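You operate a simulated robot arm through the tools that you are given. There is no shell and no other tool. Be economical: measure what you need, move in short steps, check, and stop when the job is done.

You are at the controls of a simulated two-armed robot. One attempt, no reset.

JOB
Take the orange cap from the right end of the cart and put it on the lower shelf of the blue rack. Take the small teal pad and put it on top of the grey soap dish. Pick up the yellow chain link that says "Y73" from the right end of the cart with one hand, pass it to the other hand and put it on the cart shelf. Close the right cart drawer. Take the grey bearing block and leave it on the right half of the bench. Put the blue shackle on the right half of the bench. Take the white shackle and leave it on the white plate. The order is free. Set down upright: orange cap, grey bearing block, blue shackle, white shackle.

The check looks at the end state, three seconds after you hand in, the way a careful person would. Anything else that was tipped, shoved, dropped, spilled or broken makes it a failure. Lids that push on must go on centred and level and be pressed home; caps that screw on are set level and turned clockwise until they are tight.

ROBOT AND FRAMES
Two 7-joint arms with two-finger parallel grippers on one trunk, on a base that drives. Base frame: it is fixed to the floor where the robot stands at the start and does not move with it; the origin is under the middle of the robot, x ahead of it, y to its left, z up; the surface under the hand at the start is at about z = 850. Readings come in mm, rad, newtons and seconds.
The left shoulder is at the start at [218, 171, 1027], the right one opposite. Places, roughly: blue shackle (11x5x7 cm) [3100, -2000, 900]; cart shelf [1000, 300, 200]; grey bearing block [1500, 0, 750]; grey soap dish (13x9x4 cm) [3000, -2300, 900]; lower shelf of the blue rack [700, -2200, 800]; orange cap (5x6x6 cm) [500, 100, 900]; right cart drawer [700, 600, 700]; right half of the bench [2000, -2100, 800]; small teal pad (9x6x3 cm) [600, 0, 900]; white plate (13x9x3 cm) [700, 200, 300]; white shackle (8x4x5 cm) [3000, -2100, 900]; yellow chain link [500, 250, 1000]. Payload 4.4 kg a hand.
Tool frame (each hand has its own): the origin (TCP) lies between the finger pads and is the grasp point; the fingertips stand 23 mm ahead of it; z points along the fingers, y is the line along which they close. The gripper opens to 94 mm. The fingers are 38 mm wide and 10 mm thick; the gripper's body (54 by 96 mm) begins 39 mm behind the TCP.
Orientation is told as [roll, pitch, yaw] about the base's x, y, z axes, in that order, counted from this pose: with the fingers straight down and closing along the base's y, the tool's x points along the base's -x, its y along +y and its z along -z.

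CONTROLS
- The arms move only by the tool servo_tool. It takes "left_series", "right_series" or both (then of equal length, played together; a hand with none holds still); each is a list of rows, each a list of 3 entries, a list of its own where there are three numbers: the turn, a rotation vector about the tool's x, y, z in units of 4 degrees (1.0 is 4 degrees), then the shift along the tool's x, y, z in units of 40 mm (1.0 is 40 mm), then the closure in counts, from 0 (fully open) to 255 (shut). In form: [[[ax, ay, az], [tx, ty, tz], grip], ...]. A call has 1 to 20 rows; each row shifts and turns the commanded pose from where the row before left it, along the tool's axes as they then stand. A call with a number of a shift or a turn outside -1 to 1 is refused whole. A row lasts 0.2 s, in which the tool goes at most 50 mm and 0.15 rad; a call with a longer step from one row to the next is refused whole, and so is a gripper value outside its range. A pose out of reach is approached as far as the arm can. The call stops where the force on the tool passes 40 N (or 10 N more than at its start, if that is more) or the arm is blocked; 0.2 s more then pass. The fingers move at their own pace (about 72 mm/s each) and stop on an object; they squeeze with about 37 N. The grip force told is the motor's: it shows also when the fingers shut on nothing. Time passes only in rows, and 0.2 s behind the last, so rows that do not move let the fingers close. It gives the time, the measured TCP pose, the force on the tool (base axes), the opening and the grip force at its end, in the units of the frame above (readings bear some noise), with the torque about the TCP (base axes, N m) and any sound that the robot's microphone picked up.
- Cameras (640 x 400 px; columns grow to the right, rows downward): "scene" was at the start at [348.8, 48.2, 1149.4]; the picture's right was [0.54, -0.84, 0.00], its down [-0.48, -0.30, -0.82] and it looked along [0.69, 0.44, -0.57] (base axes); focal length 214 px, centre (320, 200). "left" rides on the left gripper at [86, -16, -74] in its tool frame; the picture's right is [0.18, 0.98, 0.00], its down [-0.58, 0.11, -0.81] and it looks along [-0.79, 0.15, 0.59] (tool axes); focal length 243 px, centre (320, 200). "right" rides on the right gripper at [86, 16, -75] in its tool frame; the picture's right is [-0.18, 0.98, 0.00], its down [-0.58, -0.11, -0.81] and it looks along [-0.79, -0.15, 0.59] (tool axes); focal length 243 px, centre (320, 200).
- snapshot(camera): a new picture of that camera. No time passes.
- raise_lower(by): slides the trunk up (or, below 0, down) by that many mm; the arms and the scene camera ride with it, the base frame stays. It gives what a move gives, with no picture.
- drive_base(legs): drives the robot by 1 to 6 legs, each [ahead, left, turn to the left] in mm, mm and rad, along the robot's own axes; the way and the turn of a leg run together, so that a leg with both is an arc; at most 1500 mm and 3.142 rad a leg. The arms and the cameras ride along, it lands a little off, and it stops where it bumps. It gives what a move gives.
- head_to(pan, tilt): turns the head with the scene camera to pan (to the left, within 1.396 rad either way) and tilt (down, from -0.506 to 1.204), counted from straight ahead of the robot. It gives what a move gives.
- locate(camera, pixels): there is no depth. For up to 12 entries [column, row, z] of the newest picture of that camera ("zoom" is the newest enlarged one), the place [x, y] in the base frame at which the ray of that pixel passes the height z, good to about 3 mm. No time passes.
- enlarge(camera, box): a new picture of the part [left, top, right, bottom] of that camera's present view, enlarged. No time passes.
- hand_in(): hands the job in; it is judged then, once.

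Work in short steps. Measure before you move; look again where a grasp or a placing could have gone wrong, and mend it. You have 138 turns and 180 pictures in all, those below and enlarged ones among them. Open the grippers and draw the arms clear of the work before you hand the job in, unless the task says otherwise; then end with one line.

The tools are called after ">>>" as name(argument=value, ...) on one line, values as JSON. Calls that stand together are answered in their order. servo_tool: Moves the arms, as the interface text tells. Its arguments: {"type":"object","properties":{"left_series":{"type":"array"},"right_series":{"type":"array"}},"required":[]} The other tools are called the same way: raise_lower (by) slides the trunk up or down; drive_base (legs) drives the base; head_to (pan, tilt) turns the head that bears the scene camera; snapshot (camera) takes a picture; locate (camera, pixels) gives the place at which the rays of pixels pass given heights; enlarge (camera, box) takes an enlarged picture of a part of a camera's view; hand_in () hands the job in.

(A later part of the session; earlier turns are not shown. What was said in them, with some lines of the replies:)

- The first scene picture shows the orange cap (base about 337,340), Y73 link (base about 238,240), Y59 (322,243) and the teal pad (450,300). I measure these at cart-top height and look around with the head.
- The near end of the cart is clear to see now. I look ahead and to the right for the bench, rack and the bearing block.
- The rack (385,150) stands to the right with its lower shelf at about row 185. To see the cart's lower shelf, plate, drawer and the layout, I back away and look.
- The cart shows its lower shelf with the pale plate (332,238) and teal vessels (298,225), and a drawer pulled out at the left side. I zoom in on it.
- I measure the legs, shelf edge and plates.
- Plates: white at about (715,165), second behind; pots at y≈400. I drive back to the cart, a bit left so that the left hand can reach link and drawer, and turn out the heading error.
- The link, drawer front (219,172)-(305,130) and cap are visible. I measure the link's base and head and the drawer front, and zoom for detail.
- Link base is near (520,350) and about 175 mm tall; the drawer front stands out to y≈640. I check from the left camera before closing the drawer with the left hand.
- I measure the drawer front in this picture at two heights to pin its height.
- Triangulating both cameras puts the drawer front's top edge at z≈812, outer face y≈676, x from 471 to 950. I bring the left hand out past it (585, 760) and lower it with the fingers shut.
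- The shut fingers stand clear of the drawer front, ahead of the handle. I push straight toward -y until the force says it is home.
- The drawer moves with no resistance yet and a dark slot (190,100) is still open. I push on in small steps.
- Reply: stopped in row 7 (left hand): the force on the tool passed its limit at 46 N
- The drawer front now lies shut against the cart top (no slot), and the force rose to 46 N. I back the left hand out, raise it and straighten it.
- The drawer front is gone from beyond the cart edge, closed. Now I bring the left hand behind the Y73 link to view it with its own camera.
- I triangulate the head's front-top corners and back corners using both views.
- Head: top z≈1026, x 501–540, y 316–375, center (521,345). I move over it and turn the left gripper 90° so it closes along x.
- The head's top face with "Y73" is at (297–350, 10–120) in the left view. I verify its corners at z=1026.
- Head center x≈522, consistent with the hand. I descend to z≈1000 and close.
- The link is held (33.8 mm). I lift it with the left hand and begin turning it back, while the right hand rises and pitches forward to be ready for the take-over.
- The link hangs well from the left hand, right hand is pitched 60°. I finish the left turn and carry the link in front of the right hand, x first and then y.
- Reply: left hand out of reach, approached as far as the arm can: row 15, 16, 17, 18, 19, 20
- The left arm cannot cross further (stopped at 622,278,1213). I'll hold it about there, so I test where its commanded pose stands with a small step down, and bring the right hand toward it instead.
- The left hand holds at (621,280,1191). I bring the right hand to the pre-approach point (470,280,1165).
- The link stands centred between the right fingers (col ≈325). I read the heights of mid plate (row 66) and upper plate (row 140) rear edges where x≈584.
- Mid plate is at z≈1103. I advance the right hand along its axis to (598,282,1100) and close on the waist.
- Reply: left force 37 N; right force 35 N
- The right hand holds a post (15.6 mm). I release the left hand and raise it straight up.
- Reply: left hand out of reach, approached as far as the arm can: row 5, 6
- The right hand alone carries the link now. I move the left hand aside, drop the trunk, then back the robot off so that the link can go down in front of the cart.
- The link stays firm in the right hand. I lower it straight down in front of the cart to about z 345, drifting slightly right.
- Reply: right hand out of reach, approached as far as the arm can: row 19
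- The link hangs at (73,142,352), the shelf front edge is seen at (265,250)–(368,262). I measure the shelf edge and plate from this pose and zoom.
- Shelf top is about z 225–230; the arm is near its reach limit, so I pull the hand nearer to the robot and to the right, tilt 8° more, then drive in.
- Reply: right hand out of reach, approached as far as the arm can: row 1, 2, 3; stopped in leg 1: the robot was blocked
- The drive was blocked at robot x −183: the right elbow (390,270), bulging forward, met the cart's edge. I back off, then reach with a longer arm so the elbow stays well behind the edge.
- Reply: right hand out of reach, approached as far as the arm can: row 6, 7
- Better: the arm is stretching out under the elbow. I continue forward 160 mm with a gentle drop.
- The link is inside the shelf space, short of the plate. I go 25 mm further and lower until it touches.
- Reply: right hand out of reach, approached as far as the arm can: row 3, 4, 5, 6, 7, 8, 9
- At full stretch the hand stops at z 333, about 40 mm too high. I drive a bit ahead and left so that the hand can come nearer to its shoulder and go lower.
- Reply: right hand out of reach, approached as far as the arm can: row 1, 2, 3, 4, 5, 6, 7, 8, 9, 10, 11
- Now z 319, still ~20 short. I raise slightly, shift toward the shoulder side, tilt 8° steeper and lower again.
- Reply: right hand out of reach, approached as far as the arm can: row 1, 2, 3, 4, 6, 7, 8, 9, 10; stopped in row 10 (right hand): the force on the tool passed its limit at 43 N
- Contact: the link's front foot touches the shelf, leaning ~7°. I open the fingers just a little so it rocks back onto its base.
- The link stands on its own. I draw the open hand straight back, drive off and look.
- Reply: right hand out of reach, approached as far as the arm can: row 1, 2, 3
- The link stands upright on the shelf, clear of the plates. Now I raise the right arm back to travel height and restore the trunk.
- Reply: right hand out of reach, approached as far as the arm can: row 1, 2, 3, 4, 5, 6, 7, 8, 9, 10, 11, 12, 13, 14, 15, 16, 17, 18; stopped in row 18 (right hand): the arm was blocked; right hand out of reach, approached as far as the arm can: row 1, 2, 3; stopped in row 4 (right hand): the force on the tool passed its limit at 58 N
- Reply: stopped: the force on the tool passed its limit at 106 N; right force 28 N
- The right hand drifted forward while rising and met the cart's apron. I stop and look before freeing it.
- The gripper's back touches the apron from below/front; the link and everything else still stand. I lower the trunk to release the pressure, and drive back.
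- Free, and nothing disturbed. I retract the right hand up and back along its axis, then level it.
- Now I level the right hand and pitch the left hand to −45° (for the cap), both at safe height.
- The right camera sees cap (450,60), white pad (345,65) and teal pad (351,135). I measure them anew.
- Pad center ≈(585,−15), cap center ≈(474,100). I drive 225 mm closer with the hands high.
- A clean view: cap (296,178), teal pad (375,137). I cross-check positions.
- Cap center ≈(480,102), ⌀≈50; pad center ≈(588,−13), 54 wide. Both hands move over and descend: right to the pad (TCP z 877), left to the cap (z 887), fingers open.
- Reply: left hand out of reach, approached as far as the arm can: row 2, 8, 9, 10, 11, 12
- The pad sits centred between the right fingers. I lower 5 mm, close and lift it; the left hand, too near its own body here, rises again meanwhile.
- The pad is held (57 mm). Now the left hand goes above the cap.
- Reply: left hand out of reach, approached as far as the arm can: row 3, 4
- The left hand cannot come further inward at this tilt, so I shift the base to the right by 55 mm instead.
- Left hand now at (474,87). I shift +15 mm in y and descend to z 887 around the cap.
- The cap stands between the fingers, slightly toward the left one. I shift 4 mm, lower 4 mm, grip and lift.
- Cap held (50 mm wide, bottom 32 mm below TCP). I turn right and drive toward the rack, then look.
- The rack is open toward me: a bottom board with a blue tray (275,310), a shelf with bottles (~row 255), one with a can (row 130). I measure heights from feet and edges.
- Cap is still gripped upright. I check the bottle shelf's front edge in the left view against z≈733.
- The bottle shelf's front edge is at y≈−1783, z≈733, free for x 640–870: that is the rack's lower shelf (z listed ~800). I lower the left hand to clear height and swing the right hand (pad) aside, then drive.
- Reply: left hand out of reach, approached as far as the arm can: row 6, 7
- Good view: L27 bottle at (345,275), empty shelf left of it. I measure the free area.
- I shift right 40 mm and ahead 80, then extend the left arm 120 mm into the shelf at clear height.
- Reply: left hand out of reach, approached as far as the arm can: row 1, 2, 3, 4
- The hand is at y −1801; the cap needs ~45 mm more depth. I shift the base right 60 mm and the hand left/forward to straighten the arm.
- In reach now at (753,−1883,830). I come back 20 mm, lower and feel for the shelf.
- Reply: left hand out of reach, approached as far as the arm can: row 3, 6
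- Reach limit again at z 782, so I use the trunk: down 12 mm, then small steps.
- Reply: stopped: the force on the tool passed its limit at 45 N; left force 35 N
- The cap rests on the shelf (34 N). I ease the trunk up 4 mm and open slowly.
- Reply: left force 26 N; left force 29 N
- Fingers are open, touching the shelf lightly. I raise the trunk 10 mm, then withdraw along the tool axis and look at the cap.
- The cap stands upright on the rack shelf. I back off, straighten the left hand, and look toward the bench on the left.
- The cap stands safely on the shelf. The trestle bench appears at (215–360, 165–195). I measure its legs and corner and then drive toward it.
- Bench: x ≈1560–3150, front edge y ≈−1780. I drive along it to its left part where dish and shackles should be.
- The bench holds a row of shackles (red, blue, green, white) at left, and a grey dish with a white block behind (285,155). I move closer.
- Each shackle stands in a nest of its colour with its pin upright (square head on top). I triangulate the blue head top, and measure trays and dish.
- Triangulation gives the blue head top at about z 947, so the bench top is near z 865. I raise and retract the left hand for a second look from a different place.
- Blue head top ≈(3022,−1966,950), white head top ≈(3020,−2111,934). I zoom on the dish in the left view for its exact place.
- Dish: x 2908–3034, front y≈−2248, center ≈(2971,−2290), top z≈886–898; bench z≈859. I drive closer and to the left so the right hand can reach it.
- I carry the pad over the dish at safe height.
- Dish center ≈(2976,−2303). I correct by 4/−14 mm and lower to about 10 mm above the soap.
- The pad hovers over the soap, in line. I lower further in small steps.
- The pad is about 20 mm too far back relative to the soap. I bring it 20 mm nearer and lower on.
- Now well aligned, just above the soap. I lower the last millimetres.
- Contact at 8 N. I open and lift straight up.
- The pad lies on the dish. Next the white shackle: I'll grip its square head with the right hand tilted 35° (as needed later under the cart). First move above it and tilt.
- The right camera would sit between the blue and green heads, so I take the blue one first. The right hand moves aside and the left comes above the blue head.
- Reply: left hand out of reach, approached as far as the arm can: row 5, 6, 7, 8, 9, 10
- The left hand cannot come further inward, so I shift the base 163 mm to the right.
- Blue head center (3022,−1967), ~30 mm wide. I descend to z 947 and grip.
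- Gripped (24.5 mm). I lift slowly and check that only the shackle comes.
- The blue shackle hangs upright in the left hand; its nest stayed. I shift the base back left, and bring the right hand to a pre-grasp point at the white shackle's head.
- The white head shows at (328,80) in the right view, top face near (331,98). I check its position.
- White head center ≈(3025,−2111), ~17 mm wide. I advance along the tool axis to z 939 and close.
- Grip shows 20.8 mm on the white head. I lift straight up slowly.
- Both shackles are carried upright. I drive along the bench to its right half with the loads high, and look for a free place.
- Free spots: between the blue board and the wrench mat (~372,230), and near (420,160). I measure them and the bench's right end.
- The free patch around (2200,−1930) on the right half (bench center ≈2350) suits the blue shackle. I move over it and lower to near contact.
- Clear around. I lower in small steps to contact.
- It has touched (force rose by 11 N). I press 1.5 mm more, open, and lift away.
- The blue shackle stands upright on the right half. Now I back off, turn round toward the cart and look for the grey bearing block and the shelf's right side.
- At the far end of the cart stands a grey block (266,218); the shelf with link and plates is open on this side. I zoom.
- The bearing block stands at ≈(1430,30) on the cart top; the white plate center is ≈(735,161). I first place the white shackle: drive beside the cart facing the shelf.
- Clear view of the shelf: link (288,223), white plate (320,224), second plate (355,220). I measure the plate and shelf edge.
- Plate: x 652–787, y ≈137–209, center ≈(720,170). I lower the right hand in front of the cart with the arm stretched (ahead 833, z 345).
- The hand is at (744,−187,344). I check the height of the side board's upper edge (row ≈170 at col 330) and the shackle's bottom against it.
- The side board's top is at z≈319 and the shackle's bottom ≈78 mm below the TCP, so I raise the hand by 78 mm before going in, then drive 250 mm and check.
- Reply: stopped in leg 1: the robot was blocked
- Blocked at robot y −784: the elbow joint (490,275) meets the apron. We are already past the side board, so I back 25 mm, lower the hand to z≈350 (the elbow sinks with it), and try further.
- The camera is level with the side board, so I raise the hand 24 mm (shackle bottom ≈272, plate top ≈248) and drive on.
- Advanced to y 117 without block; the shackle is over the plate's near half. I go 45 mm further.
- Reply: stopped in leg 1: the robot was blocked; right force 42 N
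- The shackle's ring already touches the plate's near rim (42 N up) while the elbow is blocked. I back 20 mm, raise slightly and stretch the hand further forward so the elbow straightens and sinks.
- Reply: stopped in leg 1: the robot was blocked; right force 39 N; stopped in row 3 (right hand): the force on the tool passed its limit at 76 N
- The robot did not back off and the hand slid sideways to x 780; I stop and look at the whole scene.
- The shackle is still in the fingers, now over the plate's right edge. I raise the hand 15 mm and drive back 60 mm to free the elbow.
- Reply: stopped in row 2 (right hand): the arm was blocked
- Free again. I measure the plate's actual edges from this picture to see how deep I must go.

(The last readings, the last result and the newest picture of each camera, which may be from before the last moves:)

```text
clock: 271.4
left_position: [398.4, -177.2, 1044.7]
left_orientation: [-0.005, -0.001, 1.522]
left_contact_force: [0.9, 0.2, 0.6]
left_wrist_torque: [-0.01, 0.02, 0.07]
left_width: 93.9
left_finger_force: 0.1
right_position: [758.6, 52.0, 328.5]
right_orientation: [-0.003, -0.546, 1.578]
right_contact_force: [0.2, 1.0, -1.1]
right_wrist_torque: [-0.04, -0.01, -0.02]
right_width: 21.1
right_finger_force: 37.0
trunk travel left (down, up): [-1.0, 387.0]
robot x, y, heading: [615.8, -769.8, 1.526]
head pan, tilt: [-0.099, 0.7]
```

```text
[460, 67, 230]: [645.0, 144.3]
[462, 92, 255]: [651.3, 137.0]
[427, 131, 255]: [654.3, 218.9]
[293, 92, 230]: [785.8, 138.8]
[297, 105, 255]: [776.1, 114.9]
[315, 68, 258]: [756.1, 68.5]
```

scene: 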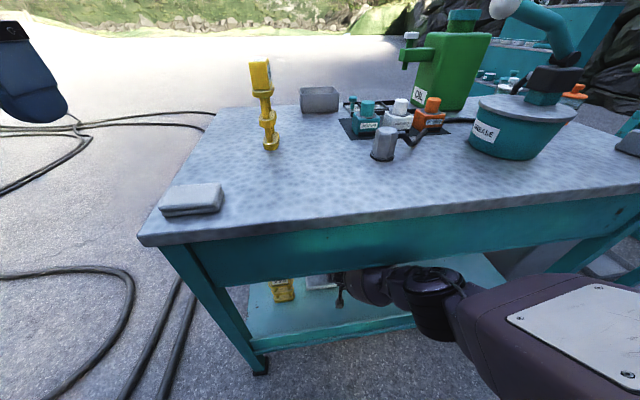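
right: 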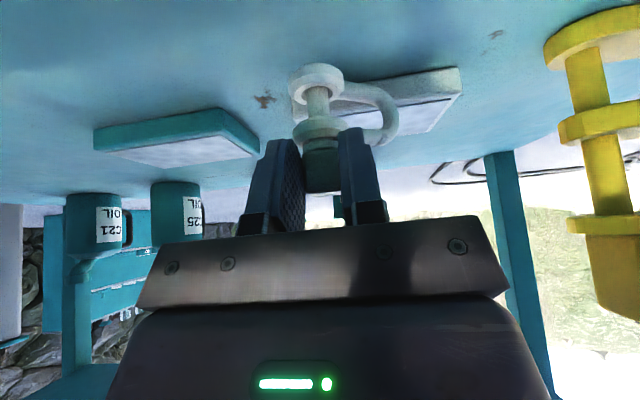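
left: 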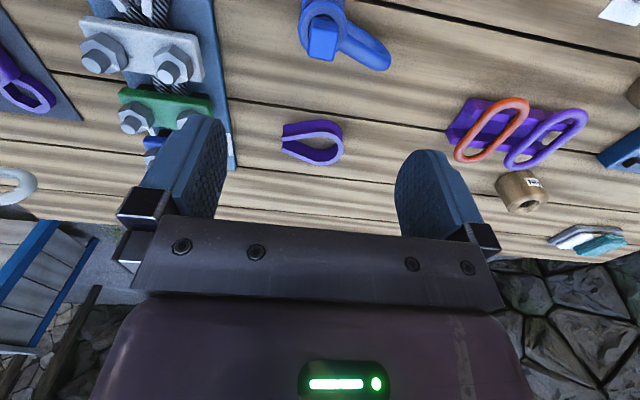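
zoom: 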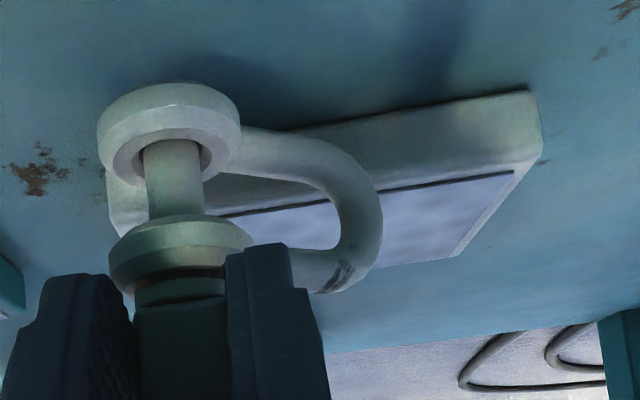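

Plate: y 139–219, x 648–786, unmoved; its top is at z≈260. The pin is 16 mm ahead of the TCP, so TCP y≈150, x≈742 suffices. I stretch the arm fully here first, then drive in.

>>> servo_tool(right_series=[[[0, 0, 0], [-0.5, 0.2, 0.05], 255], [[0, 0, 0], [-0.5, 0.2, 0.2], 255], [[0, 0, 0], [-0.1, 0, 0.1], 255]])

>>> drive_base(legs=[[50, 0, 0]])

```text
clock: 272.2
left_position: [397.9, -176.8, 1044.1]
left_orientation: [-0.005, 0.0, 1.524]
left_contact_force: [1.0, -0.1, 0.0]
left_wrist_torque: [0.01, 0.03, 0.02]
left_width: 94.0
left_finger_force: 0.1
right_position: [742.9, 89.7, 340.6]
right_orientation: [-0.003, -0.547, 1.578]
right_contact_force: [0.1, 0.2, -1.6]
right_wrist_torque: [-0.1, -0.05, 0.0]
right_width: 21.2
right_finger_force: 37.0
right hand out of reach, approached as far as the arm can: row 3
trunk travel left (down, up): [-1.0, 387.0]
robot x, y, heading: [612.4, -768.7, 1.524]
head pan, tilt: [-0.099, 0.7]
```

```text
clock: 273.1
left_position: [401.6, -125.2, 1044.0]
left_orientation: [-0.006, 0.002, 1.523]
left_contact_force: [0.3, 1.0, -0.2]
left_wrist_torque: [-0.01, 0.0, -0.01]
left_width: 94.3
left_finger_force: 0.0
right_position: [743.7, 138.3, 337.9]
right_orientation: [-0.003, -0.542, 1.577]
right_contact_force: [-0.2, 0.4, -2.8]
right_wrist_torque: [-0.05, -0.02, 0.03]
right_width: 21.3
right_finger_force: 37.5
trunk travel left (down, up): [-1.0, 387.0]
robot x, y, heading: [618.4, -716.1, 1.533]
head pan, tilt: [-0.099, 0.7]
```

Now at y 138 with no contact. I add 14 mm and look.

>>> drive_base(legs=[[14, 0, 0]])

>>> enlarge(camera="right", box=[210, 0, 490, 200])

```text
clock: 273.9
left_position: [402.9, -118.7, 1044.9]
left_orientation: [-0.007, -0.001, 1.52]
left_contact_force: [0.4, 0.5, -0.3]
left_wrist_torque: [-0.03, 0.0, 0.02]
left_width: 94.2
left_finger_force: 0.0
right_position: [743.3, 136.5, 330.4]
right_orientation: [-0.002, -0.53, 1.579]
right_contact_force: [0.5, -0.2, -2.6]
right_wrist_torque: [-0.08, -0.03, -0.03]
right_width: 21.1
right_finger_force: 36.7
trunk travel left (down, up): [-1.0, 387.0]
robot x, y, heading: [613.7, -715.0, 1.526]
head pan, tilt: [-0.099, 0.7]
stopped in leg 1: the robot was blocked; the commanded pose is now the measured one
```

```text
2.00 times, centred on (350, 100) of right
```

zoom: 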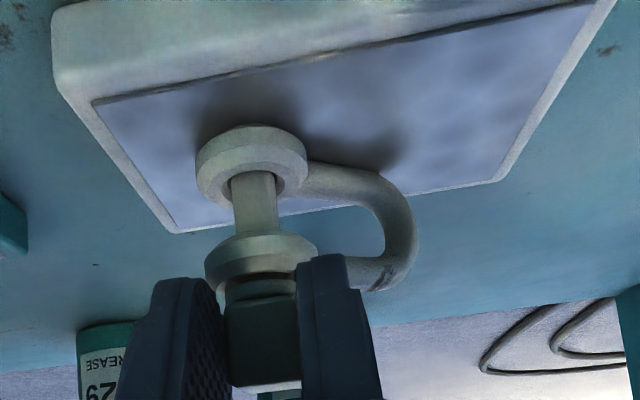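

The ring hangs over the plate's inner panel, clear of its rim. I lower in small steps here.

>>> servo_tool(right_series=[[[0, 0, 0], [0.04, 0, 0.065], 255], [[0, 0, 0], [0.04, 0, 0.065], 255], [[0, 0, 0], [0.04, 0, 0.065], 255], [[0, 0, 0], [0, 0, 0], 255]])

>>> enlarge(camera="right", box=[210, 0, 490, 200])

```text
clock: 274.9
left_position: [402.1, -118.7, 1045.1]
left_orientation: [-0.006, -0.001, 1.521]
left_contact_force: [-0.1, 0.1, 0.8]
left_wrist_torque: [0.01, 0.01, -0.01]
left_width: 94.2
left_finger_force: 0.0
right_position: [743.7, 137.0, 330.6]
right_orientation: [-0.001, -0.533, 1.579]
right_contact_force: [0.1, 0.3, -2.6]
right_wrist_torque: [-0.07, -0.02, 0.04]
right_width: 21.1
right_finger_force: 36.9
right hand out of reach, approached as far as the arm can: row 2, 3
trunk travel left (down, up): [-1.0, 387.0]
robot x, y, heading: [618.5, -708.4, 1.53]
head pan, tilt: [-0.099, 0.7]
```

```text
2.00 times, centred on (350, 100) of right
```

zoom: 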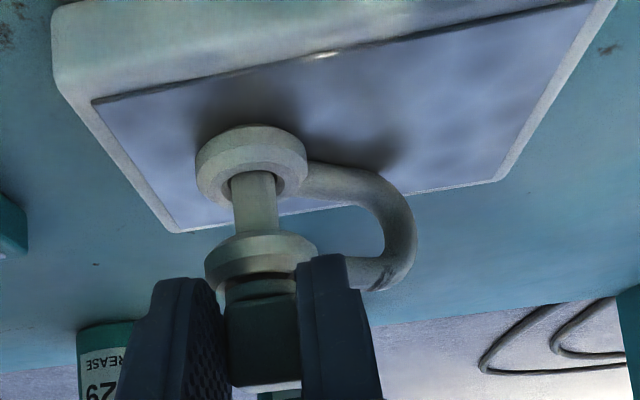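

The arm is at its limit, so I let the hand come back a few millimetres while lowering 12 mm.

>>> servo_tool(right_series=[[[0, 0, 0], [0.11, 0, 0.03], 255], [[0, 0, 0], [0.11, 0, 0.03], 255], [[0, 0, 0], [0.11, 0, 0.03], 255], [[0, 0, 0], [0.11, 0, 0.03], 255], [[0, 0, 0], [0, 0, 0], 255]])

>>> enlarge(camera="right", box=[210, 0, 490, 200])

```text
clock: 276.3
left_position: [403.4, -121.8, 1044.9]
left_orientation: [-0.007, -0.002, 1.524]
left_contact_force: [0.2, 0.5, 0.0]
left_wrist_torque: [-0.03, 0.05, -0.03]
left_width: 94.1
left_finger_force: 0.2
right_position: [744.1, 130.2, 325.2]
right_orientation: [-0.001, -0.546, 1.577]
right_contact_force: [0.7, -1.5, 23.7]
right_wrist_torque: [0.25, 0.09, -0.04]
right_width: 21.5
right_finger_force: 37.0
trunk travel left (down, up): [-1.0, 387.0]
robot x, y, heading: [616.1, -712.6, 1.529]
head pan, tilt: [-0.099, 0.7]
stopped in row 5 (right hand): the force on the tool passed its limit at 40 N (the readings are from after the stop); the commanded pose is now the measured one
```

```text
2.00 times, centred on (350, 100) of right
```

zoom: 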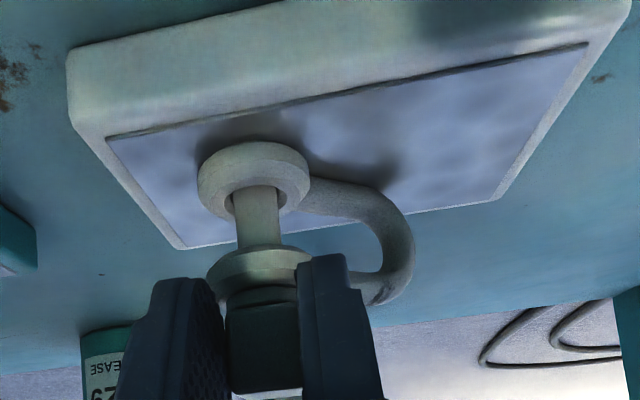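

The shackle rests on the plate's panel (24 N). I open slowly and withdraw along the tool axis a little.

>>> servo_tool(right_series=[[[0, 0, 0], [0, 0, 0], 195], [[0, 0, 0], [0, 0, 0], 185], [[0, 0, 0], [0, 0, 0], 165], [[0, 0, 0], [0, 0, 0], 130], [[0, 0, 0], [0, 0, 0], 100], [[0, 0, 0], [0, 0, -0.2], 100], [[0, 0, 0], [0, 0, -0.4], 100]])

>>> snapshot(camera="right")

```text
clock: 278.1
left_position: [398.2, -124.5, 1047.6]
left_orientation: [-0.007, -0.005, 1.526]
left_contact_force: [0.3, -0.3, -0.3]
left_wrist_torque: [0.03, 0.04, -0.01]
left_width: 94.0
left_finger_force: 0.0
right_position: [714.5, 80.9, 324.3]
right_orientation: [0.023, -0.498, 1.602]
right_contact_force: [0.7, 0.0, -0.5]
right_wrist_torque: [0.03, -0.04, -0.02]
right_width: 57.3
right_finger_force: 0.1
trunk travel left (down, up): [-1.0, 387.0]
robot x, y, heading: [612.3, -715.1, 1.531]
head pan, tilt: [-0.099, 0.7]
stopped in row 7 (right hand): the arm was blocked; the commanded pose is now the measured one
```

```text
28 pictures are left
```

right: 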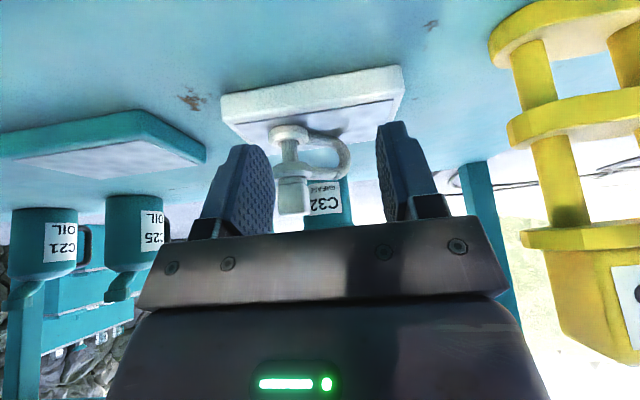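

The white shackle stands upright on the plate. The hand is clear of it; I drive straight back.

>>> drive_base(legs=[[-70, 0, 0]])

>>> servo_tool(right_series=[[[0, 0, 0], [-0.3, 0, -0.5], 100], [[0, 0, 0], [-0.3, 0, -0.5], 100], [[0, 0, 0], [-0.3, 0, -0.5], 100]])

>>> drive_base(legs=[[-300, 0, 0.04]])

>>> enlarge(camera="scene", box=[200, 130, 480, 330])

```text
clock: 279.1
left_position: [396.9, -192.7, 1047.8]
left_orientation: [-0.006, 0.0, 1.524]
left_contact_force: [-0.2, -0.6, 0.0]
left_wrist_torque: [0.04, 0.02, 0.0]
left_width: 94.1
left_finger_force: 0.1
right_position: [716.6, 17.6, 325.1]
right_orientation: [0.015, -0.506, 1.599]
right_contact_force: [0.0, 1.2, 0.1]
right_wrist_torque: [-0.01, -0.04, 0.0]
right_width: 57.3
right_finger_force: 0.0
trunk travel left (down, up): [-1.0, 387.0]
robot x, y, heading: [612.4, -781.5, 1.532]
head pan, tilt: [-0.099, 0.7]
```

```text
clock: 279.9
left_position: [396.0, -189.8, 1041.9]
left_orientation: [-0.007, 0.005, 1.524]
left_contact_force: [-0.4, -1.6, 0.8]
left_wrist_torque: [0.02, -0.02, 0.0]
left_width: 94.2
left_finger_force: 0.1
right_position: [716.1, 10.3, 381.9]
right_orientation: [0.016, -0.485, 1.605]
right_contact_force: [-1.2, -0.9, 0.5]
right_wrist_torque: [0.0, 0.04, 0.01]
right_width: 57.1
right_finger_force: 0.0
trunk travel left (down, up): [-1.0, 387.0]
robot x, y, heading: [612.5, -785.3, 1.53]
head pan, tilt: [-0.099, 0.7]
```

```text
clock: 281.9
left_position: [362.3, -498.9, 1044.8]
left_orientation: [-0.008, 0.0, 1.575]
left_contact_force: [0.2, -0.9, -0.5]
left_wrist_torque: [0.01, -0.03, 0.0]
left_width: 94.0
left_finger_force: 0.1
right_position: [671.7, -270.9, 393.4]
right_orientation: [0.015, -0.504, 1.649]
right_contact_force: [-0.1, 0.2, 0.0]
right_wrist_torque: [-0.01, 0.01, 0.02]
right_width: 57.3
right_finger_force: 0.0
trunk travel left (down, up): [-1.0, 387.0]
robot x, y, heading: [607.9, -1080.2, 1.576]
head pan, tilt: [-0.099, 0.7]
```

```text
2.00 times, centred on (340, 230) of scene
```

zoom: 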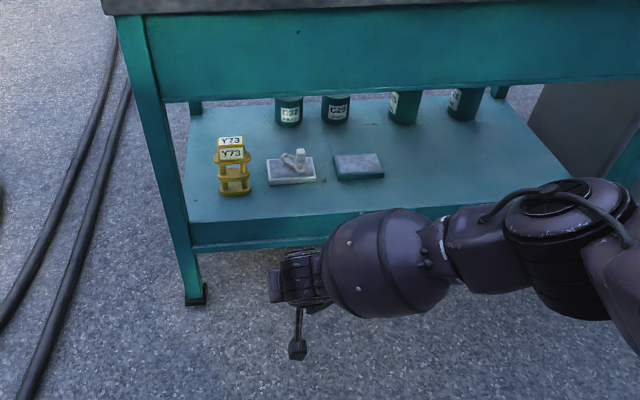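

The white shackle and the link stand on the shelf. I retract the right arm upward and level it, and raise the trunk.

>>> servo_tool(right_series=[[[0, 0, 0], [0, 0, -0.95], 0], [[0, 0, 0], [0, 0, -0.95], 0], [[0, 0, 0], [0, 0, -0.95], 0], [[0, 0, 0], [0, 0, -0.95], 0], [[0, 0, 0], [0, 0, -0.95], 0], [[0, 0, 0], [0, 0, -0.95], 0], [[0, 0, 0], [0, 0, -0.95], 0], [[0, 0, 0], [0, 0, -0.95], 0], [[0, 0, 0], [0, 0, -0.95], 0], [[0, 0, 0], [-0.2, 0, -0.95], 0], [[0, 0, 0], [-0.3, 0, -0.9], 0], [[0, 0, 0], [-0.3, 0, -0.9], 0], [[0, 0, 0], [-0.3, 0, -0.9], 0], [[0, 1, 0], [0, 0, -0.5], 0], [[0, 1, 0], [0, 0, -0.5], 0], [[0, 1, 0], [0, 0, -0.5], 0], [[0, 1, 0], [0, 0, -0.5], 0], [[0, 1, 0], [0, 0, -0.5], 0], [[0, 1, 0], [0, 0, -0.5], 0], [[0, 1, 0], [0, 0, -0.5], 0]])

>>> raise_lower(by=49)

```text
clock: 286.1
left_position: [362.3, -498.9, 1045.1]
left_orientation: [-0.007, 0.0, 1.573]
left_contact_force: [0.4, -0.3, 0.2]
left_wrist_torque: [0.0, 0.02, 0.02]
left_width: 94.0
left_finger_force: 0.0
right_position: [700.5, -507.2, 976.2]
right_orientation: [0.015, -0.017, 1.657]
right_contact_force: [-0.5, 0.3, -0.3]
right_wrist_torque: [0.03, 0.01, 0.02]
right_width: 94.0
right_finger_force: 0.1
trunk travel left (down, up): [-1.0, 387.0]
robot x, y, heading: [605.5, -1078.0, 1.582]
head pan, tilt: [-0.099, 0.7]
```

```text
clock: 287.1
left_position: [361.9, -495.8, 1091.8]
left_orientation: [-0.009, 0.004, 1.573]
left_contact_force: [-0.1, 0.3, -0.3]
left_wrist_torque: [-0.04, 0.0, -0.02]
left_width: 94.1
left_finger_force: 0.0
right_position: [700.4, -505.6, 1022.5]
right_orientation: [0.013, -0.01, 1.655]
right_contact_force: [0.0, 0.6, 0.3]
right_wrist_torque: [-0.06, 0.01, -0.04]
right_width: 93.6
right_finger_force: 0.0
trunk travel left (down, up): [-50.0, 338.0]
robot x, y, heading: [609.0, -1078.2, 1.578]
head pan, tilt: [-0.099, 0.7]
```

I draw the left hand back, then drive to the bearing block with the right hand leading.

>>> servo_tool(left_series=[[[0, 0, 0], [0.8, 0.5, 0], 0], [[0, 0, 0], [0.8, 0.5, 0], 0], [[0, 0, 0], [0.8, 0.5, 0], 0], [[0, 0, 0], [0.8, 0.5, -0.3], 0]])

>>> drive_base(legs=[[0, -735, 0], [330, 0, 0]])

>>> snapshot(camera="right")

>>> snapshot(camera="scene")

```text
clock: 288.1
left_position: [282.0, -627.0, 1105.8]
left_orientation: [-0.004, -0.002, 1.575]
left_contact_force: [-0.3, -0.4, 0.5]
left_wrist_torque: [-0.01, -0.03, 0.02]
left_width: 94.1
left_finger_force: 0.0
right_position: [700.8, -508.7, 1025.5]
right_orientation: [0.013, -0.02, 1.657]
right_contact_force: [-0.2, -1.2, 0.7]
right_wrist_torque: [-0.02, -0.04, 0.0]
right_width: 94.3
right_finger_force: 0.0
trunk travel left (down, up): [-50.0, 338.0]
robot x, y, heading: [609.3, -1078.0, 1.576]
head pan, tilt: [-0.099, 0.7]
```

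```text
clock: 296.6
left_position: [982.5, -285.1, 1104.5]
left_orientation: [-0.006, -0.001, 1.59]
left_contact_force: [-0.7, 0.3, -0.6]
left_wrist_torque: [0.0, -0.02, 0.04]
left_width: 94.1
left_finger_force: 0.0
right_position: [1397.7, -161.2, 1024.6]
right_orientation: [0.014, -0.016, 1.675]
right_contact_force: [0.7, 0.8, -0.1]
right_wrist_torque: [0.01, 0.02, 0.02]
right_width: 94.3
right_finger_force: 0.0
trunk travel left (down, up): [-50.0, 338.0]
robot x, y, heading: [1308.7, -734.6, 1.597]
head pan, tilt: [-0.099, 0.7]
```

```text
26 pictures are left
```

right: 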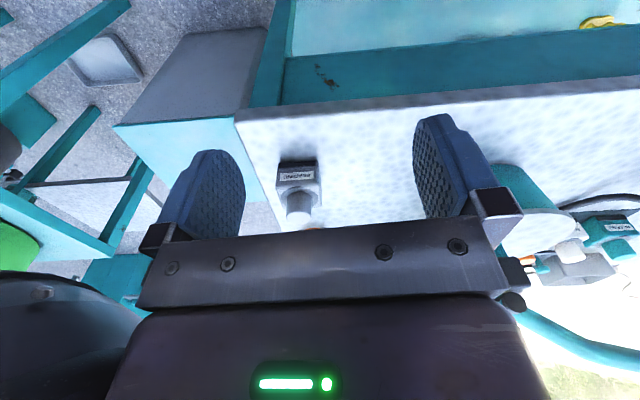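

```text
25 pictures are left
```

scene: 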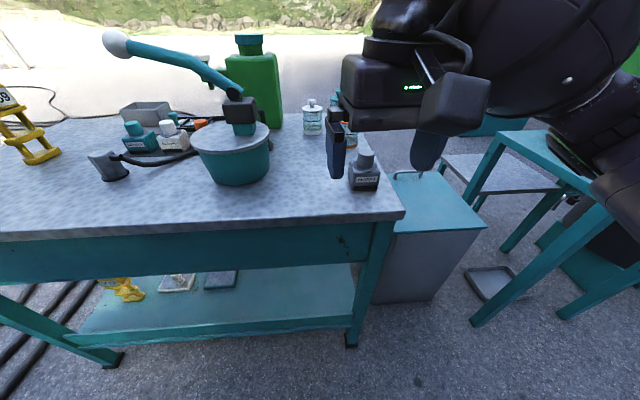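

The block with a round boss is at (298,190) in the right view and (364,175) in the scene. I measure it.

>>> locate(camera="right", pixels=[[278, 162, 850], [317, 158, 850], [277, 190, 890], [318, 186, 890], [302, 222, 910], [298, 195, 890]])

>>> locate(camera="scene", pixels=[[349, 187, 850], [379, 190, 850], [365, 153, 920], [365, 153, 900], [347, 169, 890], [380, 169, 890]])

>>> enlarge(camera="scene", box=[320, 130, 410, 210])

```text
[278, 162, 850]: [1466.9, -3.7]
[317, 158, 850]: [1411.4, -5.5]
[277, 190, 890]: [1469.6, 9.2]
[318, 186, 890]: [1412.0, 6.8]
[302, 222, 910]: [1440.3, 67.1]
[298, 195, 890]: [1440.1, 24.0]
```

```text
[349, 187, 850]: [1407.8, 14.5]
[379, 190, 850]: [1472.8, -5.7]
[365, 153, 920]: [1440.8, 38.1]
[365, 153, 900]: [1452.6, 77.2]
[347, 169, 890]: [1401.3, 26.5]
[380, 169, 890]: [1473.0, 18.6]
```

```text
5.00 times, centred on (365, 170) of scene
```

zoom: 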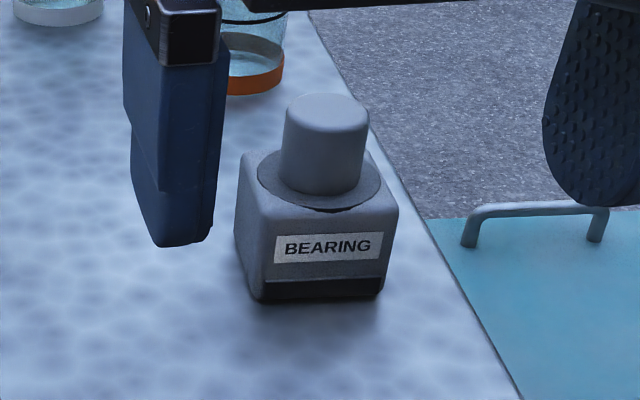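

Block: x 1409–1470, y ≈0–60, body top ≈890, boss top ≈923. I square the right hand's yaw and move over (1440,30).

>>> servo_tool(right_series=[[[0, 0, 0.75], [0, 0, 0], 0], [[0, 0, 0.75], [0, 0, 0], 0], [[0, 0, 0], [-0.956, -0.21, 0.2], 0], [[0, 0, 0], [-0.956, -0.21, 0.2], 0], [[0, 0, 0], [-0.956, -0.21, 0.2], 0], [[0, 0, 0], [-0.956, -0.21, 0.2], 0], [[0, 0, 0], [-0.956, -0.21, 0.2], 0]])

>>> snapshot(camera="right")

>>> enlarge(camera="scene", box=[300, 90, 430, 210])

```text
clock: 298.2
left_position: [981.6, -285.8, 1104.3]
left_orientation: [-0.006, 0.0, 1.59]
left_contact_force: [0.6, 0.7, 0.3]
left_wrist_torque: [0.01, 0.03, -0.01]
left_width: 94.2
left_finger_force: 0.2
right_position: [1439.2, 29.0, 988.5]
right_orientation: [0.015, -0.015, 1.57]
right_contact_force: [-0.5, -0.8, 0.5]
right_wrist_torque: [0.0, -0.02, 0.0]
right_width: 94.2
right_finger_force: 0.1
trunk travel left (down, up): [-50.0, 338.0]
robot x, y, heading: [1313.0, -731.1, 1.595]
head pan, tilt: [-0.099, 0.7]
```

```text
23 pictures are left
```

right: 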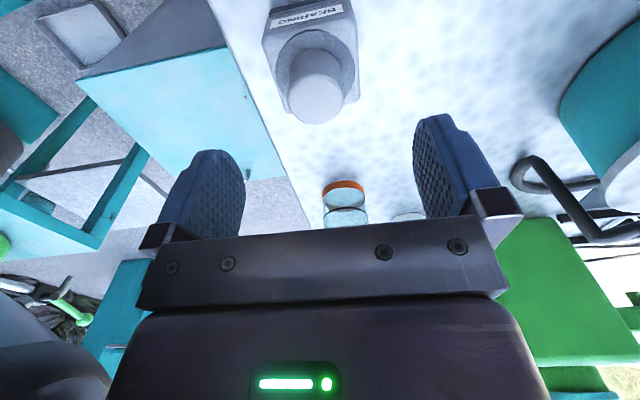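

```text
3.33 times, centred on (365, 150) of scene
```

zoom: 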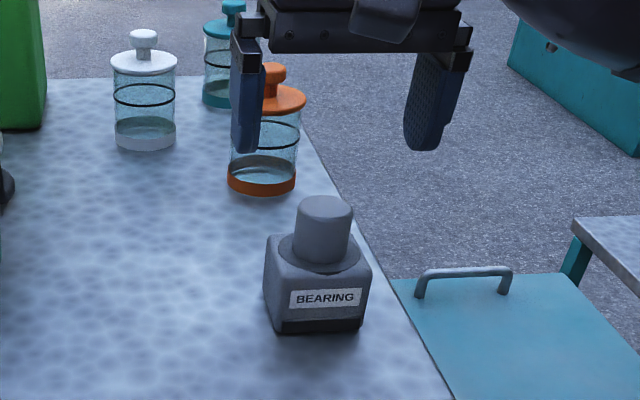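

>>> locate(camera="right", pixels=[[319, 100, 923], [293, 100, 923], [345, 100, 923], [345, 187, 855], [264, 62, 888], [357, 50, 888]])

```text
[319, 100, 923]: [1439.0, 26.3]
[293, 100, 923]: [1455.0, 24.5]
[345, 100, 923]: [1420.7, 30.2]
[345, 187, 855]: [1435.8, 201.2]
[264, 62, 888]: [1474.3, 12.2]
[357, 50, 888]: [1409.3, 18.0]
```

The boss is centred at (1438,27). I descend to z≈889 around the body and grip.

>>> servo_tool(right_series=[[[0, 0, 0], [0, 0, 0.85], 0], [[0, 0, 0], [0, 0, 0.85], 0], [[0, 0, 0], [0, 0, 0.75], 0], [[0, 0, 0], [0, 0, 0], 255], [[0, 0, 0], [0, 0, 0], 255], [[0, 0, 0], [0, 0, 0], 255], [[0, 0, 0], [0, 0, 0], 255], [[0, 0, 0], [0, 0, -0.3], 255], [[0, 0, 0], [0, 0, -0.7], 255], [[0, 0, 0], [0, 0, -0.9], 255], [[0, 0, 0], [0, 0, -0.9], 255], [[0, 0, 0], [0, 0, -0.9], 255]])

>>> snapshot(camera="right")

```text
clock: 300.8
left_position: [981.6, -285.1, 1105.3]
left_orientation: [-0.006, -0.001, 1.59]
left_contact_force: [-1.1, 0.8, -0.6]
left_wrist_torque: [0.01, 0.02, -0.02]
left_width: 93.9
left_finger_force: 0.1
right_position: [1438.7, 32.3, 1034.6]
right_orientation: [0.015, -0.017, 1.569]
right_contact_force: [-0.4, -0.3, -5.7]
right_wrist_torque: [0.02, 0.01, 0.0]
right_width: 59.8
right_finger_force: 36.8
trunk travel left (down, up): [-50.0, 338.0]
robot x, y, heading: [1313.4, -730.4, 1.595]
head pan, tilt: [-0.099, 0.7]
```

```text
21 pictures are left
```

right: 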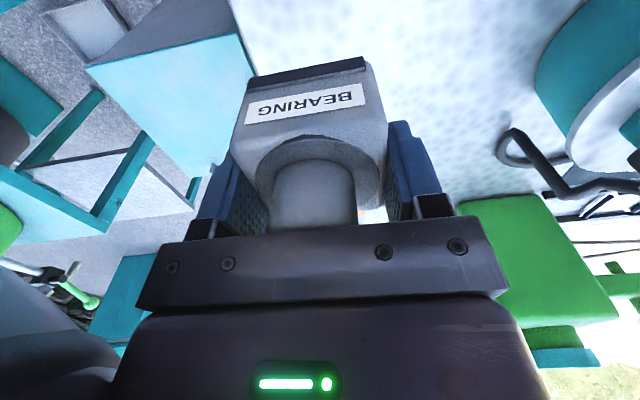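

The block is held (60 mm, bottom 40 mm below TCP). I carry it to the bench: back off, turn, shift and approach.

>>> drive_base(legs=[[-250, 0, 0], [0, 0, -3.141], [0, 593, 0], [380, 0, 0]])

>>> head_to(pan=-0.1, tilt=0.7)

>>> snapshot(camera="scene")

```text
clock: 317.6
left_position: [2163.4, -1899.7, 1103.4]
left_orientation: [-0.006, 0.0, -1.67]
left_contact_force: [0.0, 0.1, 0.3]
left_wrist_torque: [0.01, 0.0, -0.01]
left_width: 94.1
left_finger_force: 0.1
right_position: [1672.9, -2159.5, 1034.1]
right_orientation: [0.017, -0.013, -1.694]
right_contact_force: [-0.1, 0.0, -5.4]
right_wrist_torque: [-0.02, -0.02, -0.04]
right_width: 59.8
right_finger_force: 36.7
trunk travel left (down, up): [-50.0, 338.0]
robot x, y, heading: [1888.2, -1418.2, -1.664]
head pan, tilt: [-0.099, 0.7]
```

```text
clock: 318.2
left_position: [2163.9, -1899.9, 1105.2]
left_orientation: [-0.006, -0.001, -1.671]
left_contact_force: [0.2, 0.5, -0.3]
left_wrist_torque: [0.01, -0.02, -0.01]
left_width: 94.0
left_finger_force: 0.1
right_position: [1672.1, -2160.9, 1033.5]
right_orientation: [0.016, -0.014, -1.693]
right_contact_force: [1.3, 0.4, -5.3]
right_wrist_torque: [-0.03, -0.01, -0.01]
right_width: 59.9
right_finger_force: 37.1
trunk travel left (down, up): [-50.0, 338.0]
robot x, y, heading: [1887.0, -1418.0, -1.665]
head pan, tilt: [-0.099, 0.7]
```

```text
20 pictures are left
```

scene: 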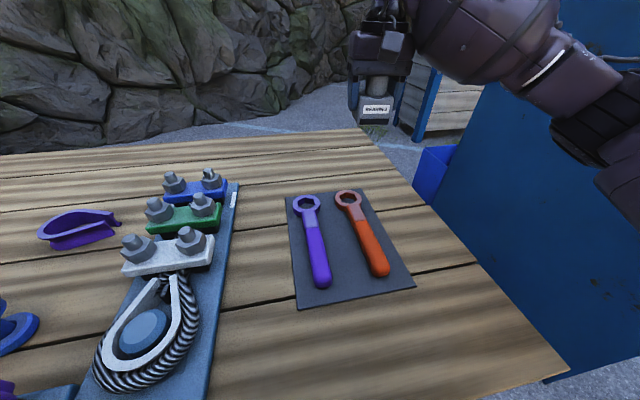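

Free space lies behind the wrench mat, around (300,165). I measure it.

>>> locate(camera="scene", pixels=[[300, 165, 859], [285, 197, 859], [365, 188, 859], [240, 185, 859], [362, 130, 859], [400, 185, 859], [260, 250, 859], [330, 165, 859]])

```text
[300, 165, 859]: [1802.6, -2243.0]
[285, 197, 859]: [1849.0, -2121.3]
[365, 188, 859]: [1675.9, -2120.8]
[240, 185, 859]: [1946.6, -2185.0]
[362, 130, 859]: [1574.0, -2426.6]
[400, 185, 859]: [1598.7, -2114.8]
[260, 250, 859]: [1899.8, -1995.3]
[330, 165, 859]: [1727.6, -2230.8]
```

(1760,−2215) is free, behind the mat. I move there and lower to just above the bench.

>>> servo_tool(right_series=[[[0, 0, 0], [-0.357, 0.783, 0], 255], [[0, 0, 0], [-0.357, 0.783, 0], 255], [[0, 0, 0], [-0.357, 0.783, 0], 255], [[0, 0, 0], [0, 0, 0.8], 255], [[0, 0, 0], [0, 0, 0.8], 255], [[0, 0, 0], [0, 0, 0.8], 255], [[0, 0, 0], [0, 0, 0.6], 255], [[0, 0, 0], [0, 0, 0], 255]])

>>> enlarge(camera="scene", box=[240, 90, 400, 210])

```text
clock: 320.0
left_position: [2163.6, -1899.6, 1105.1]
left_orientation: [-0.004, -0.002, -1.67]
left_contact_force: [-0.4, 0.1, 0.9]
left_wrist_torque: [-0.01, -0.03, 0.01]
left_width: 94.2
left_finger_force: 0.0
right_position: [1764.9, -2215.7, 917.9]
right_orientation: [0.014, -0.016, -1.694]
right_contact_force: [-0.1, 0.9, -5.4]
right_wrist_torque: [-0.01, 0.0, 0.03]
right_width: 59.7
right_finger_force: 37.1
trunk travel left (down, up): [-50.0, 338.0]
robot x, y, heading: [1884.6, -1415.3, -1.663]
head pan, tilt: [-0.099, 0.7]
```

```text
3.33 times, centred on (320, 150) of scene
```

zoom: 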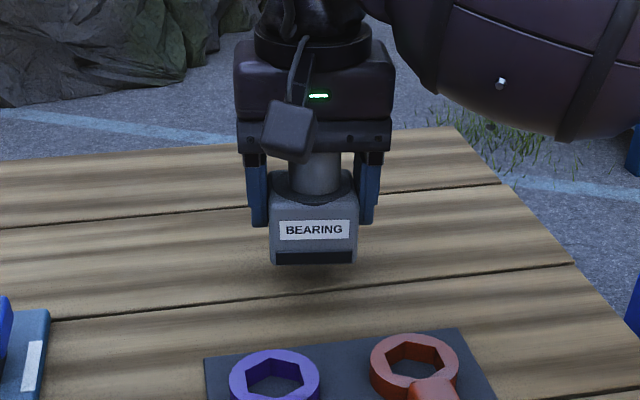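

The block hangs just above the bench, clear of everything. I lower in small steps to contact.

>>> servo_tool(right_series=[[[0, 0, 0], [0, 0, 0.15], 255], [[0, 0, 0], [0, 0, 0.12], 255], [[0, 0, 0], [0, 0, 0.08], 255], [[0, 0, 0], [0, 0, 0.06], 255], [[0, 0, 0], [0, 0, 0.05], 255], [[0, 0, 0], [0, 0, 0], 255]])

```text
clock: 321.4
left_position: [2163.5, -1899.7, 1104.7]
left_orientation: [-0.005, 0.002, -1.671]
left_contact_force: [0.6, -0.3, 0.0]
left_wrist_torque: [0.0, -0.02, -0.02]
left_width: 93.8
left_finger_force: 0.0
right_position: [1761.8, -2216.6, 897.8]
right_orientation: [0.015, -0.015, -1.693]
right_contact_force: [-0.4, -0.2, -5.4]
right_wrist_torque: [-0.02, -0.01, 0.04]
right_width: 59.9
right_finger_force: 37.2
trunk travel left (down, up): [-50.0, 338.0]
robot x, y, heading: [1888.5, -1419.8, -1.661]
head pan, tilt: [-0.099, 0.7]
```

No contact yet at z 898; I keep lowering by 2 mm steps.

>>> servo_tool(right_series=[[[0, 0, 0], [0, 0, 0.05], 255], [[0, 0, 0], [0, 0, 0.05], 255], [[0, 0, 0], [0, 0, 0.05], 255], [[0, 0, 0], [0, 0, 0], 255]])

>>> enlarge(camera="scene", box=[270, 110, 370, 190])

```text
clock: 322.4
left_position: [2162.5, -1899.1, 1104.1]
left_orientation: [-0.005, 0.0, -1.67]
left_contact_force: [-0.2, 0.0, 0.4]
left_wrist_torque: [-0.02, 0.02, 0.01]
left_width: 94.0
left_finger_force: 0.0
right_position: [1762.2, -2214.3, 892.3]
right_orientation: [0.017, -0.014, -1.693]
right_contact_force: [-0.3, -0.2, -5.3]
right_wrist_torque: [0.02, -0.03, -0.03]
right_width: 59.8
right_finger_force: 36.4
trunk travel left (down, up): [-50.0, 338.0]
robot x, y, heading: [1885.9, -1416.3, -1.662]
head pan, tilt: [-0.099, 0.7]
```

```text
5.00 times, centred on (320, 150) of scene
```

zoom: 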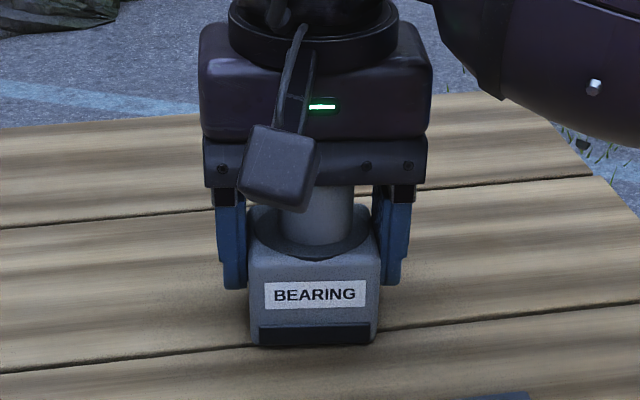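

>>> servo_tool(right_series=[[[0, 0, 0], [0, 0, 0.05], 255], [[0, 0, 0], [0, 0, 0.05], 255], [[0, 0, 0], [0, 0, 0.05], 255], [[0, 0, 0], [0, 0, 0], 255]])

```text
clock: 323.4
left_position: [2163.5, -1896.3, 1107.0]
left_orientation: [-0.007, -0.005, -1.67]
left_contact_force: [0.1, 0.4, -0.2]
left_wrist_torque: [-0.02, -0.03, 0.0]
left_width: 93.9
left_finger_force: 0.1
right_position: [1762.9, -2214.6, 891.1]
right_orientation: [0.018, -0.02, -1.693]
right_contact_force: [2.5, -3.2, 24.0]
right_wrist_torque: [0.85, 0.64, 0.0]
right_width: 59.9
right_finger_force: 36.5
trunk travel left (down, up): [-50.0, 338.0]
robot x, y, heading: [1885.2, -1417.1, -1.667]
head pan, tilt: [-0.099, 0.7]
```

Contact: 24 N upward at z 891. I open slowly, lift straight up and look.

>>> servo_tool(right_series=[[[0, 0, 0], [0, 0, 0], 85], [[0, 0, 0], [0, 0, 0], 75], [[0, 0, 0], [0, 0, 0], 50], [[0, 0, 0], [0, 0, 0], 20], [[0, 0, 0], [0, 0, 0], 0], [[0, 0, 0], [0, 0, -0.4], 0], [[0, 0, 0], [0, 0, -0.8], 0], [[0, 0, 0], [0, 0, -0.9], 0], [[0, 0, 0], [0, 0, -0.9], 0], [[0, 0, 0], [0, 0, -0.9], 0]])

>>> snapshot(camera="scene")

```text
clock: 325.6
left_position: [2163.1, -1898.6, 1104.3]
left_orientation: [-0.004, -0.002, -1.67]
left_contact_force: [-0.1, -0.8, -0.8]
left_wrist_torque: [-0.01, 0.0, -0.01]
left_width: 94.1
left_finger_force: 0.0
right_position: [1758.5, -2214.2, 1042.2]
right_orientation: [0.016, -0.014, -1.693]
right_contact_force: [-0.3, -0.2, -0.9]
right_wrist_torque: [-0.03, 0.03, -0.01]
right_width: 93.8
right_finger_force: 0.1
trunk travel left (down, up): [-50.0, 338.0]
robot x, y, heading: [1886.2, -1415.1, -1.664]
head pan, tilt: [-0.099, 0.7]
```

```text
17 pictures are left
```

scene: 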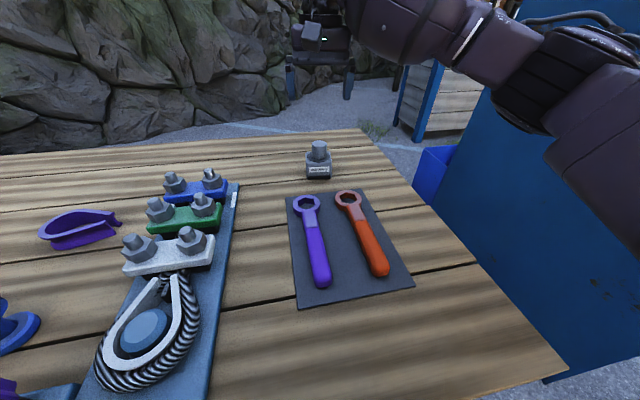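

The bearing block stands upright. I back the robot away and take a last look at the bench and the blue shackle.

>>> drive_base(legs=[[-450, 0, 0]])

>>> head_to(pan=0.35, tilt=0.5)

>>> snapshot(camera="scene")

>>> enlarge(camera="scene", box=[180, 120, 460, 300])

```text
clock: 328.2
left_position: [2207.9, -1457.4, 1104.5]
left_orientation: [-0.008, 0.0, -1.655]
left_contact_force: [0.0, -0.6, 0.7]
left_wrist_torque: [0.01, -0.02, -0.03]
left_width: 94.1
left_finger_force: 0.0
right_position: [1808.2, -1779.2, 1041.8]
right_orientation: [0.017, -0.012, -1.678]
right_contact_force: [-0.4, 0.5, -0.6]
right_wrist_torque: [-0.01, -0.03, 0.03]
right_width: 94.1
right_finger_force: 0.1
trunk travel left (down, up): [-50.0, 338.0]
robot x, y, heading: [1924.5, -977.2, -1.645]
head pan, tilt: [-0.099, 0.7]
```

```text
clock: 329.1
left_position: [2207.4, -1457.7, 1104.8]
left_orientation: [-0.006, 0.001, -1.657]
left_contact_force: [-0.4, -0.4, -0.1]
left_wrist_torque: [0.0, 0.01, -0.02]
left_width: 94.1
left_finger_force: 0.2
right_position: [1806.5, -1779.7, 1042.1]
right_orientation: [0.016, -0.014, -1.678]
right_contact_force: [0.9, -0.7, 0.5]
right_wrist_torque: [0.03, -0.03, -0.01]
right_width: 94.0
right_finger_force: 0.0
trunk travel left (down, up): [-50.0, 338.0]
robot x, y, heading: [1927.0, -976.7, -1.652]
head pan, tilt: [0.351, 0.499]
```

```text
16 pictures are left
```

scene: 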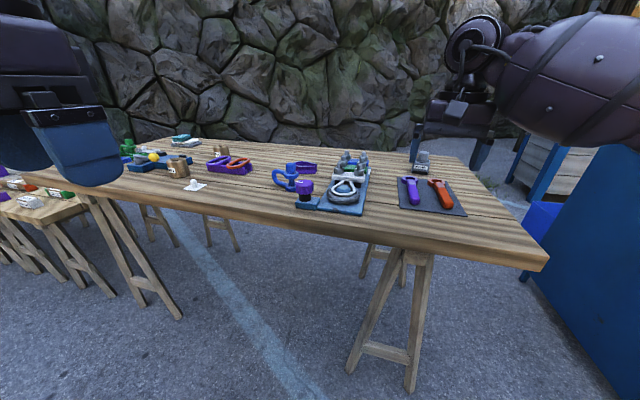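

```text
2.22 times, centred on (320, 210) of scene
```

zoom: 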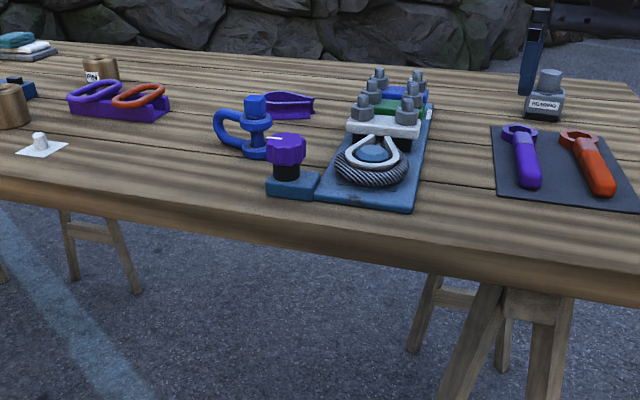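

The bench is in order. As a last check I drive round to the cart's near end to see that the drawer stayed shut and the cart items stand.

>>> drive_base(legs=[[-150, 0, 0], [0, -1450, 0], [0, -1200, 0], [0, 0, 1.65], [0, 1000, 0]])

>>> head_to(pan=0.2, tilt=0.4)

>>> snapshot(camera="scene")

```text
clock: 366.0
left_position: [-260.2, 715.4, 1104.9]
left_orientation: [-0.006, 0.002, -0.001]
left_contact_force: [-0.3, 0.0, 0.6]
left_wrist_torque: [0.02, -0.01, 0.01]
left_width: 93.7
left_finger_force: 0.1
right_position: [93.2, 343.9, 1041.9]
right_orientation: [0.016, -0.014, -0.022]
right_contact_force: [-0.2, 0.5, 0.1]
right_wrist_torque: [0.01, 0.01, 0.02]
right_width: 94.0
right_finger_force: 0.0
trunk travel left (down, up): [-50.0, 338.0]
robot x, y, heading: [-714.5, 395.6, 0.01]
head pan, tilt: [0.351, 0.499]
```

```text
clock: 366.7
left_position: [-259.9, 714.7, 1104.5]
left_orientation: [-0.006, 0.0, -0.001]
left_contact_force: [0.7, -0.7, 0.7]
left_wrist_torque: [0.01, 0.02, 0.02]
left_width: 94.0
left_finger_force: 0.0
right_position: [95.1, 343.2, 1041.9]
right_orientation: [0.017, -0.013, -0.024]
right_contact_force: [0.2, 0.1, -0.5]
right_wrist_torque: [-0.03, 0.03, -0.02]
right_width: 93.9
right_finger_force: 0.2
trunk travel left (down, up): [-50.0, 338.0]
robot x, y, heading: [-713.2, 389.0, 0.008]
head pan, tilt: [0.201, 0.4]
```

```text
14 pictures are left
```

scene: 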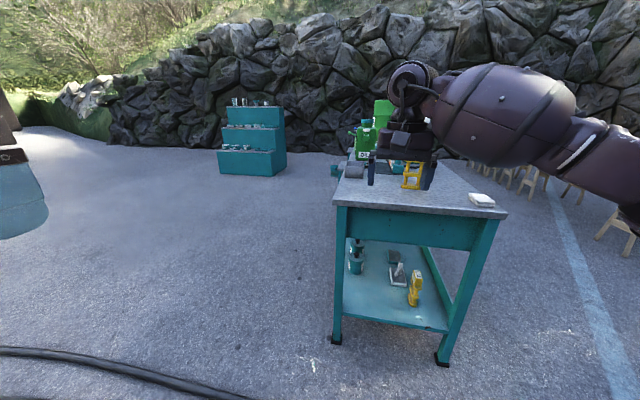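

>>> enlarge(camera="scene", box=[310, 130, 440, 230])

```text
4.00 times, centred on (375, 180) of scene
```

zoom: 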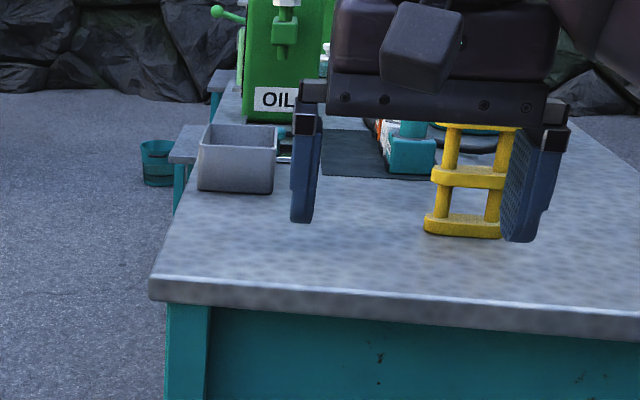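

The drawer is shut (nothing protrudes at the cart's left edge), the link and white shackle stand on the shelf, grippers are open and clear. I hand in.

>>> hand_in()

```text
The job is handed in.
```

All seven jobs are done and handed in; in the last pictures, every object I moved was in its place and upright, and the drawer was shut.
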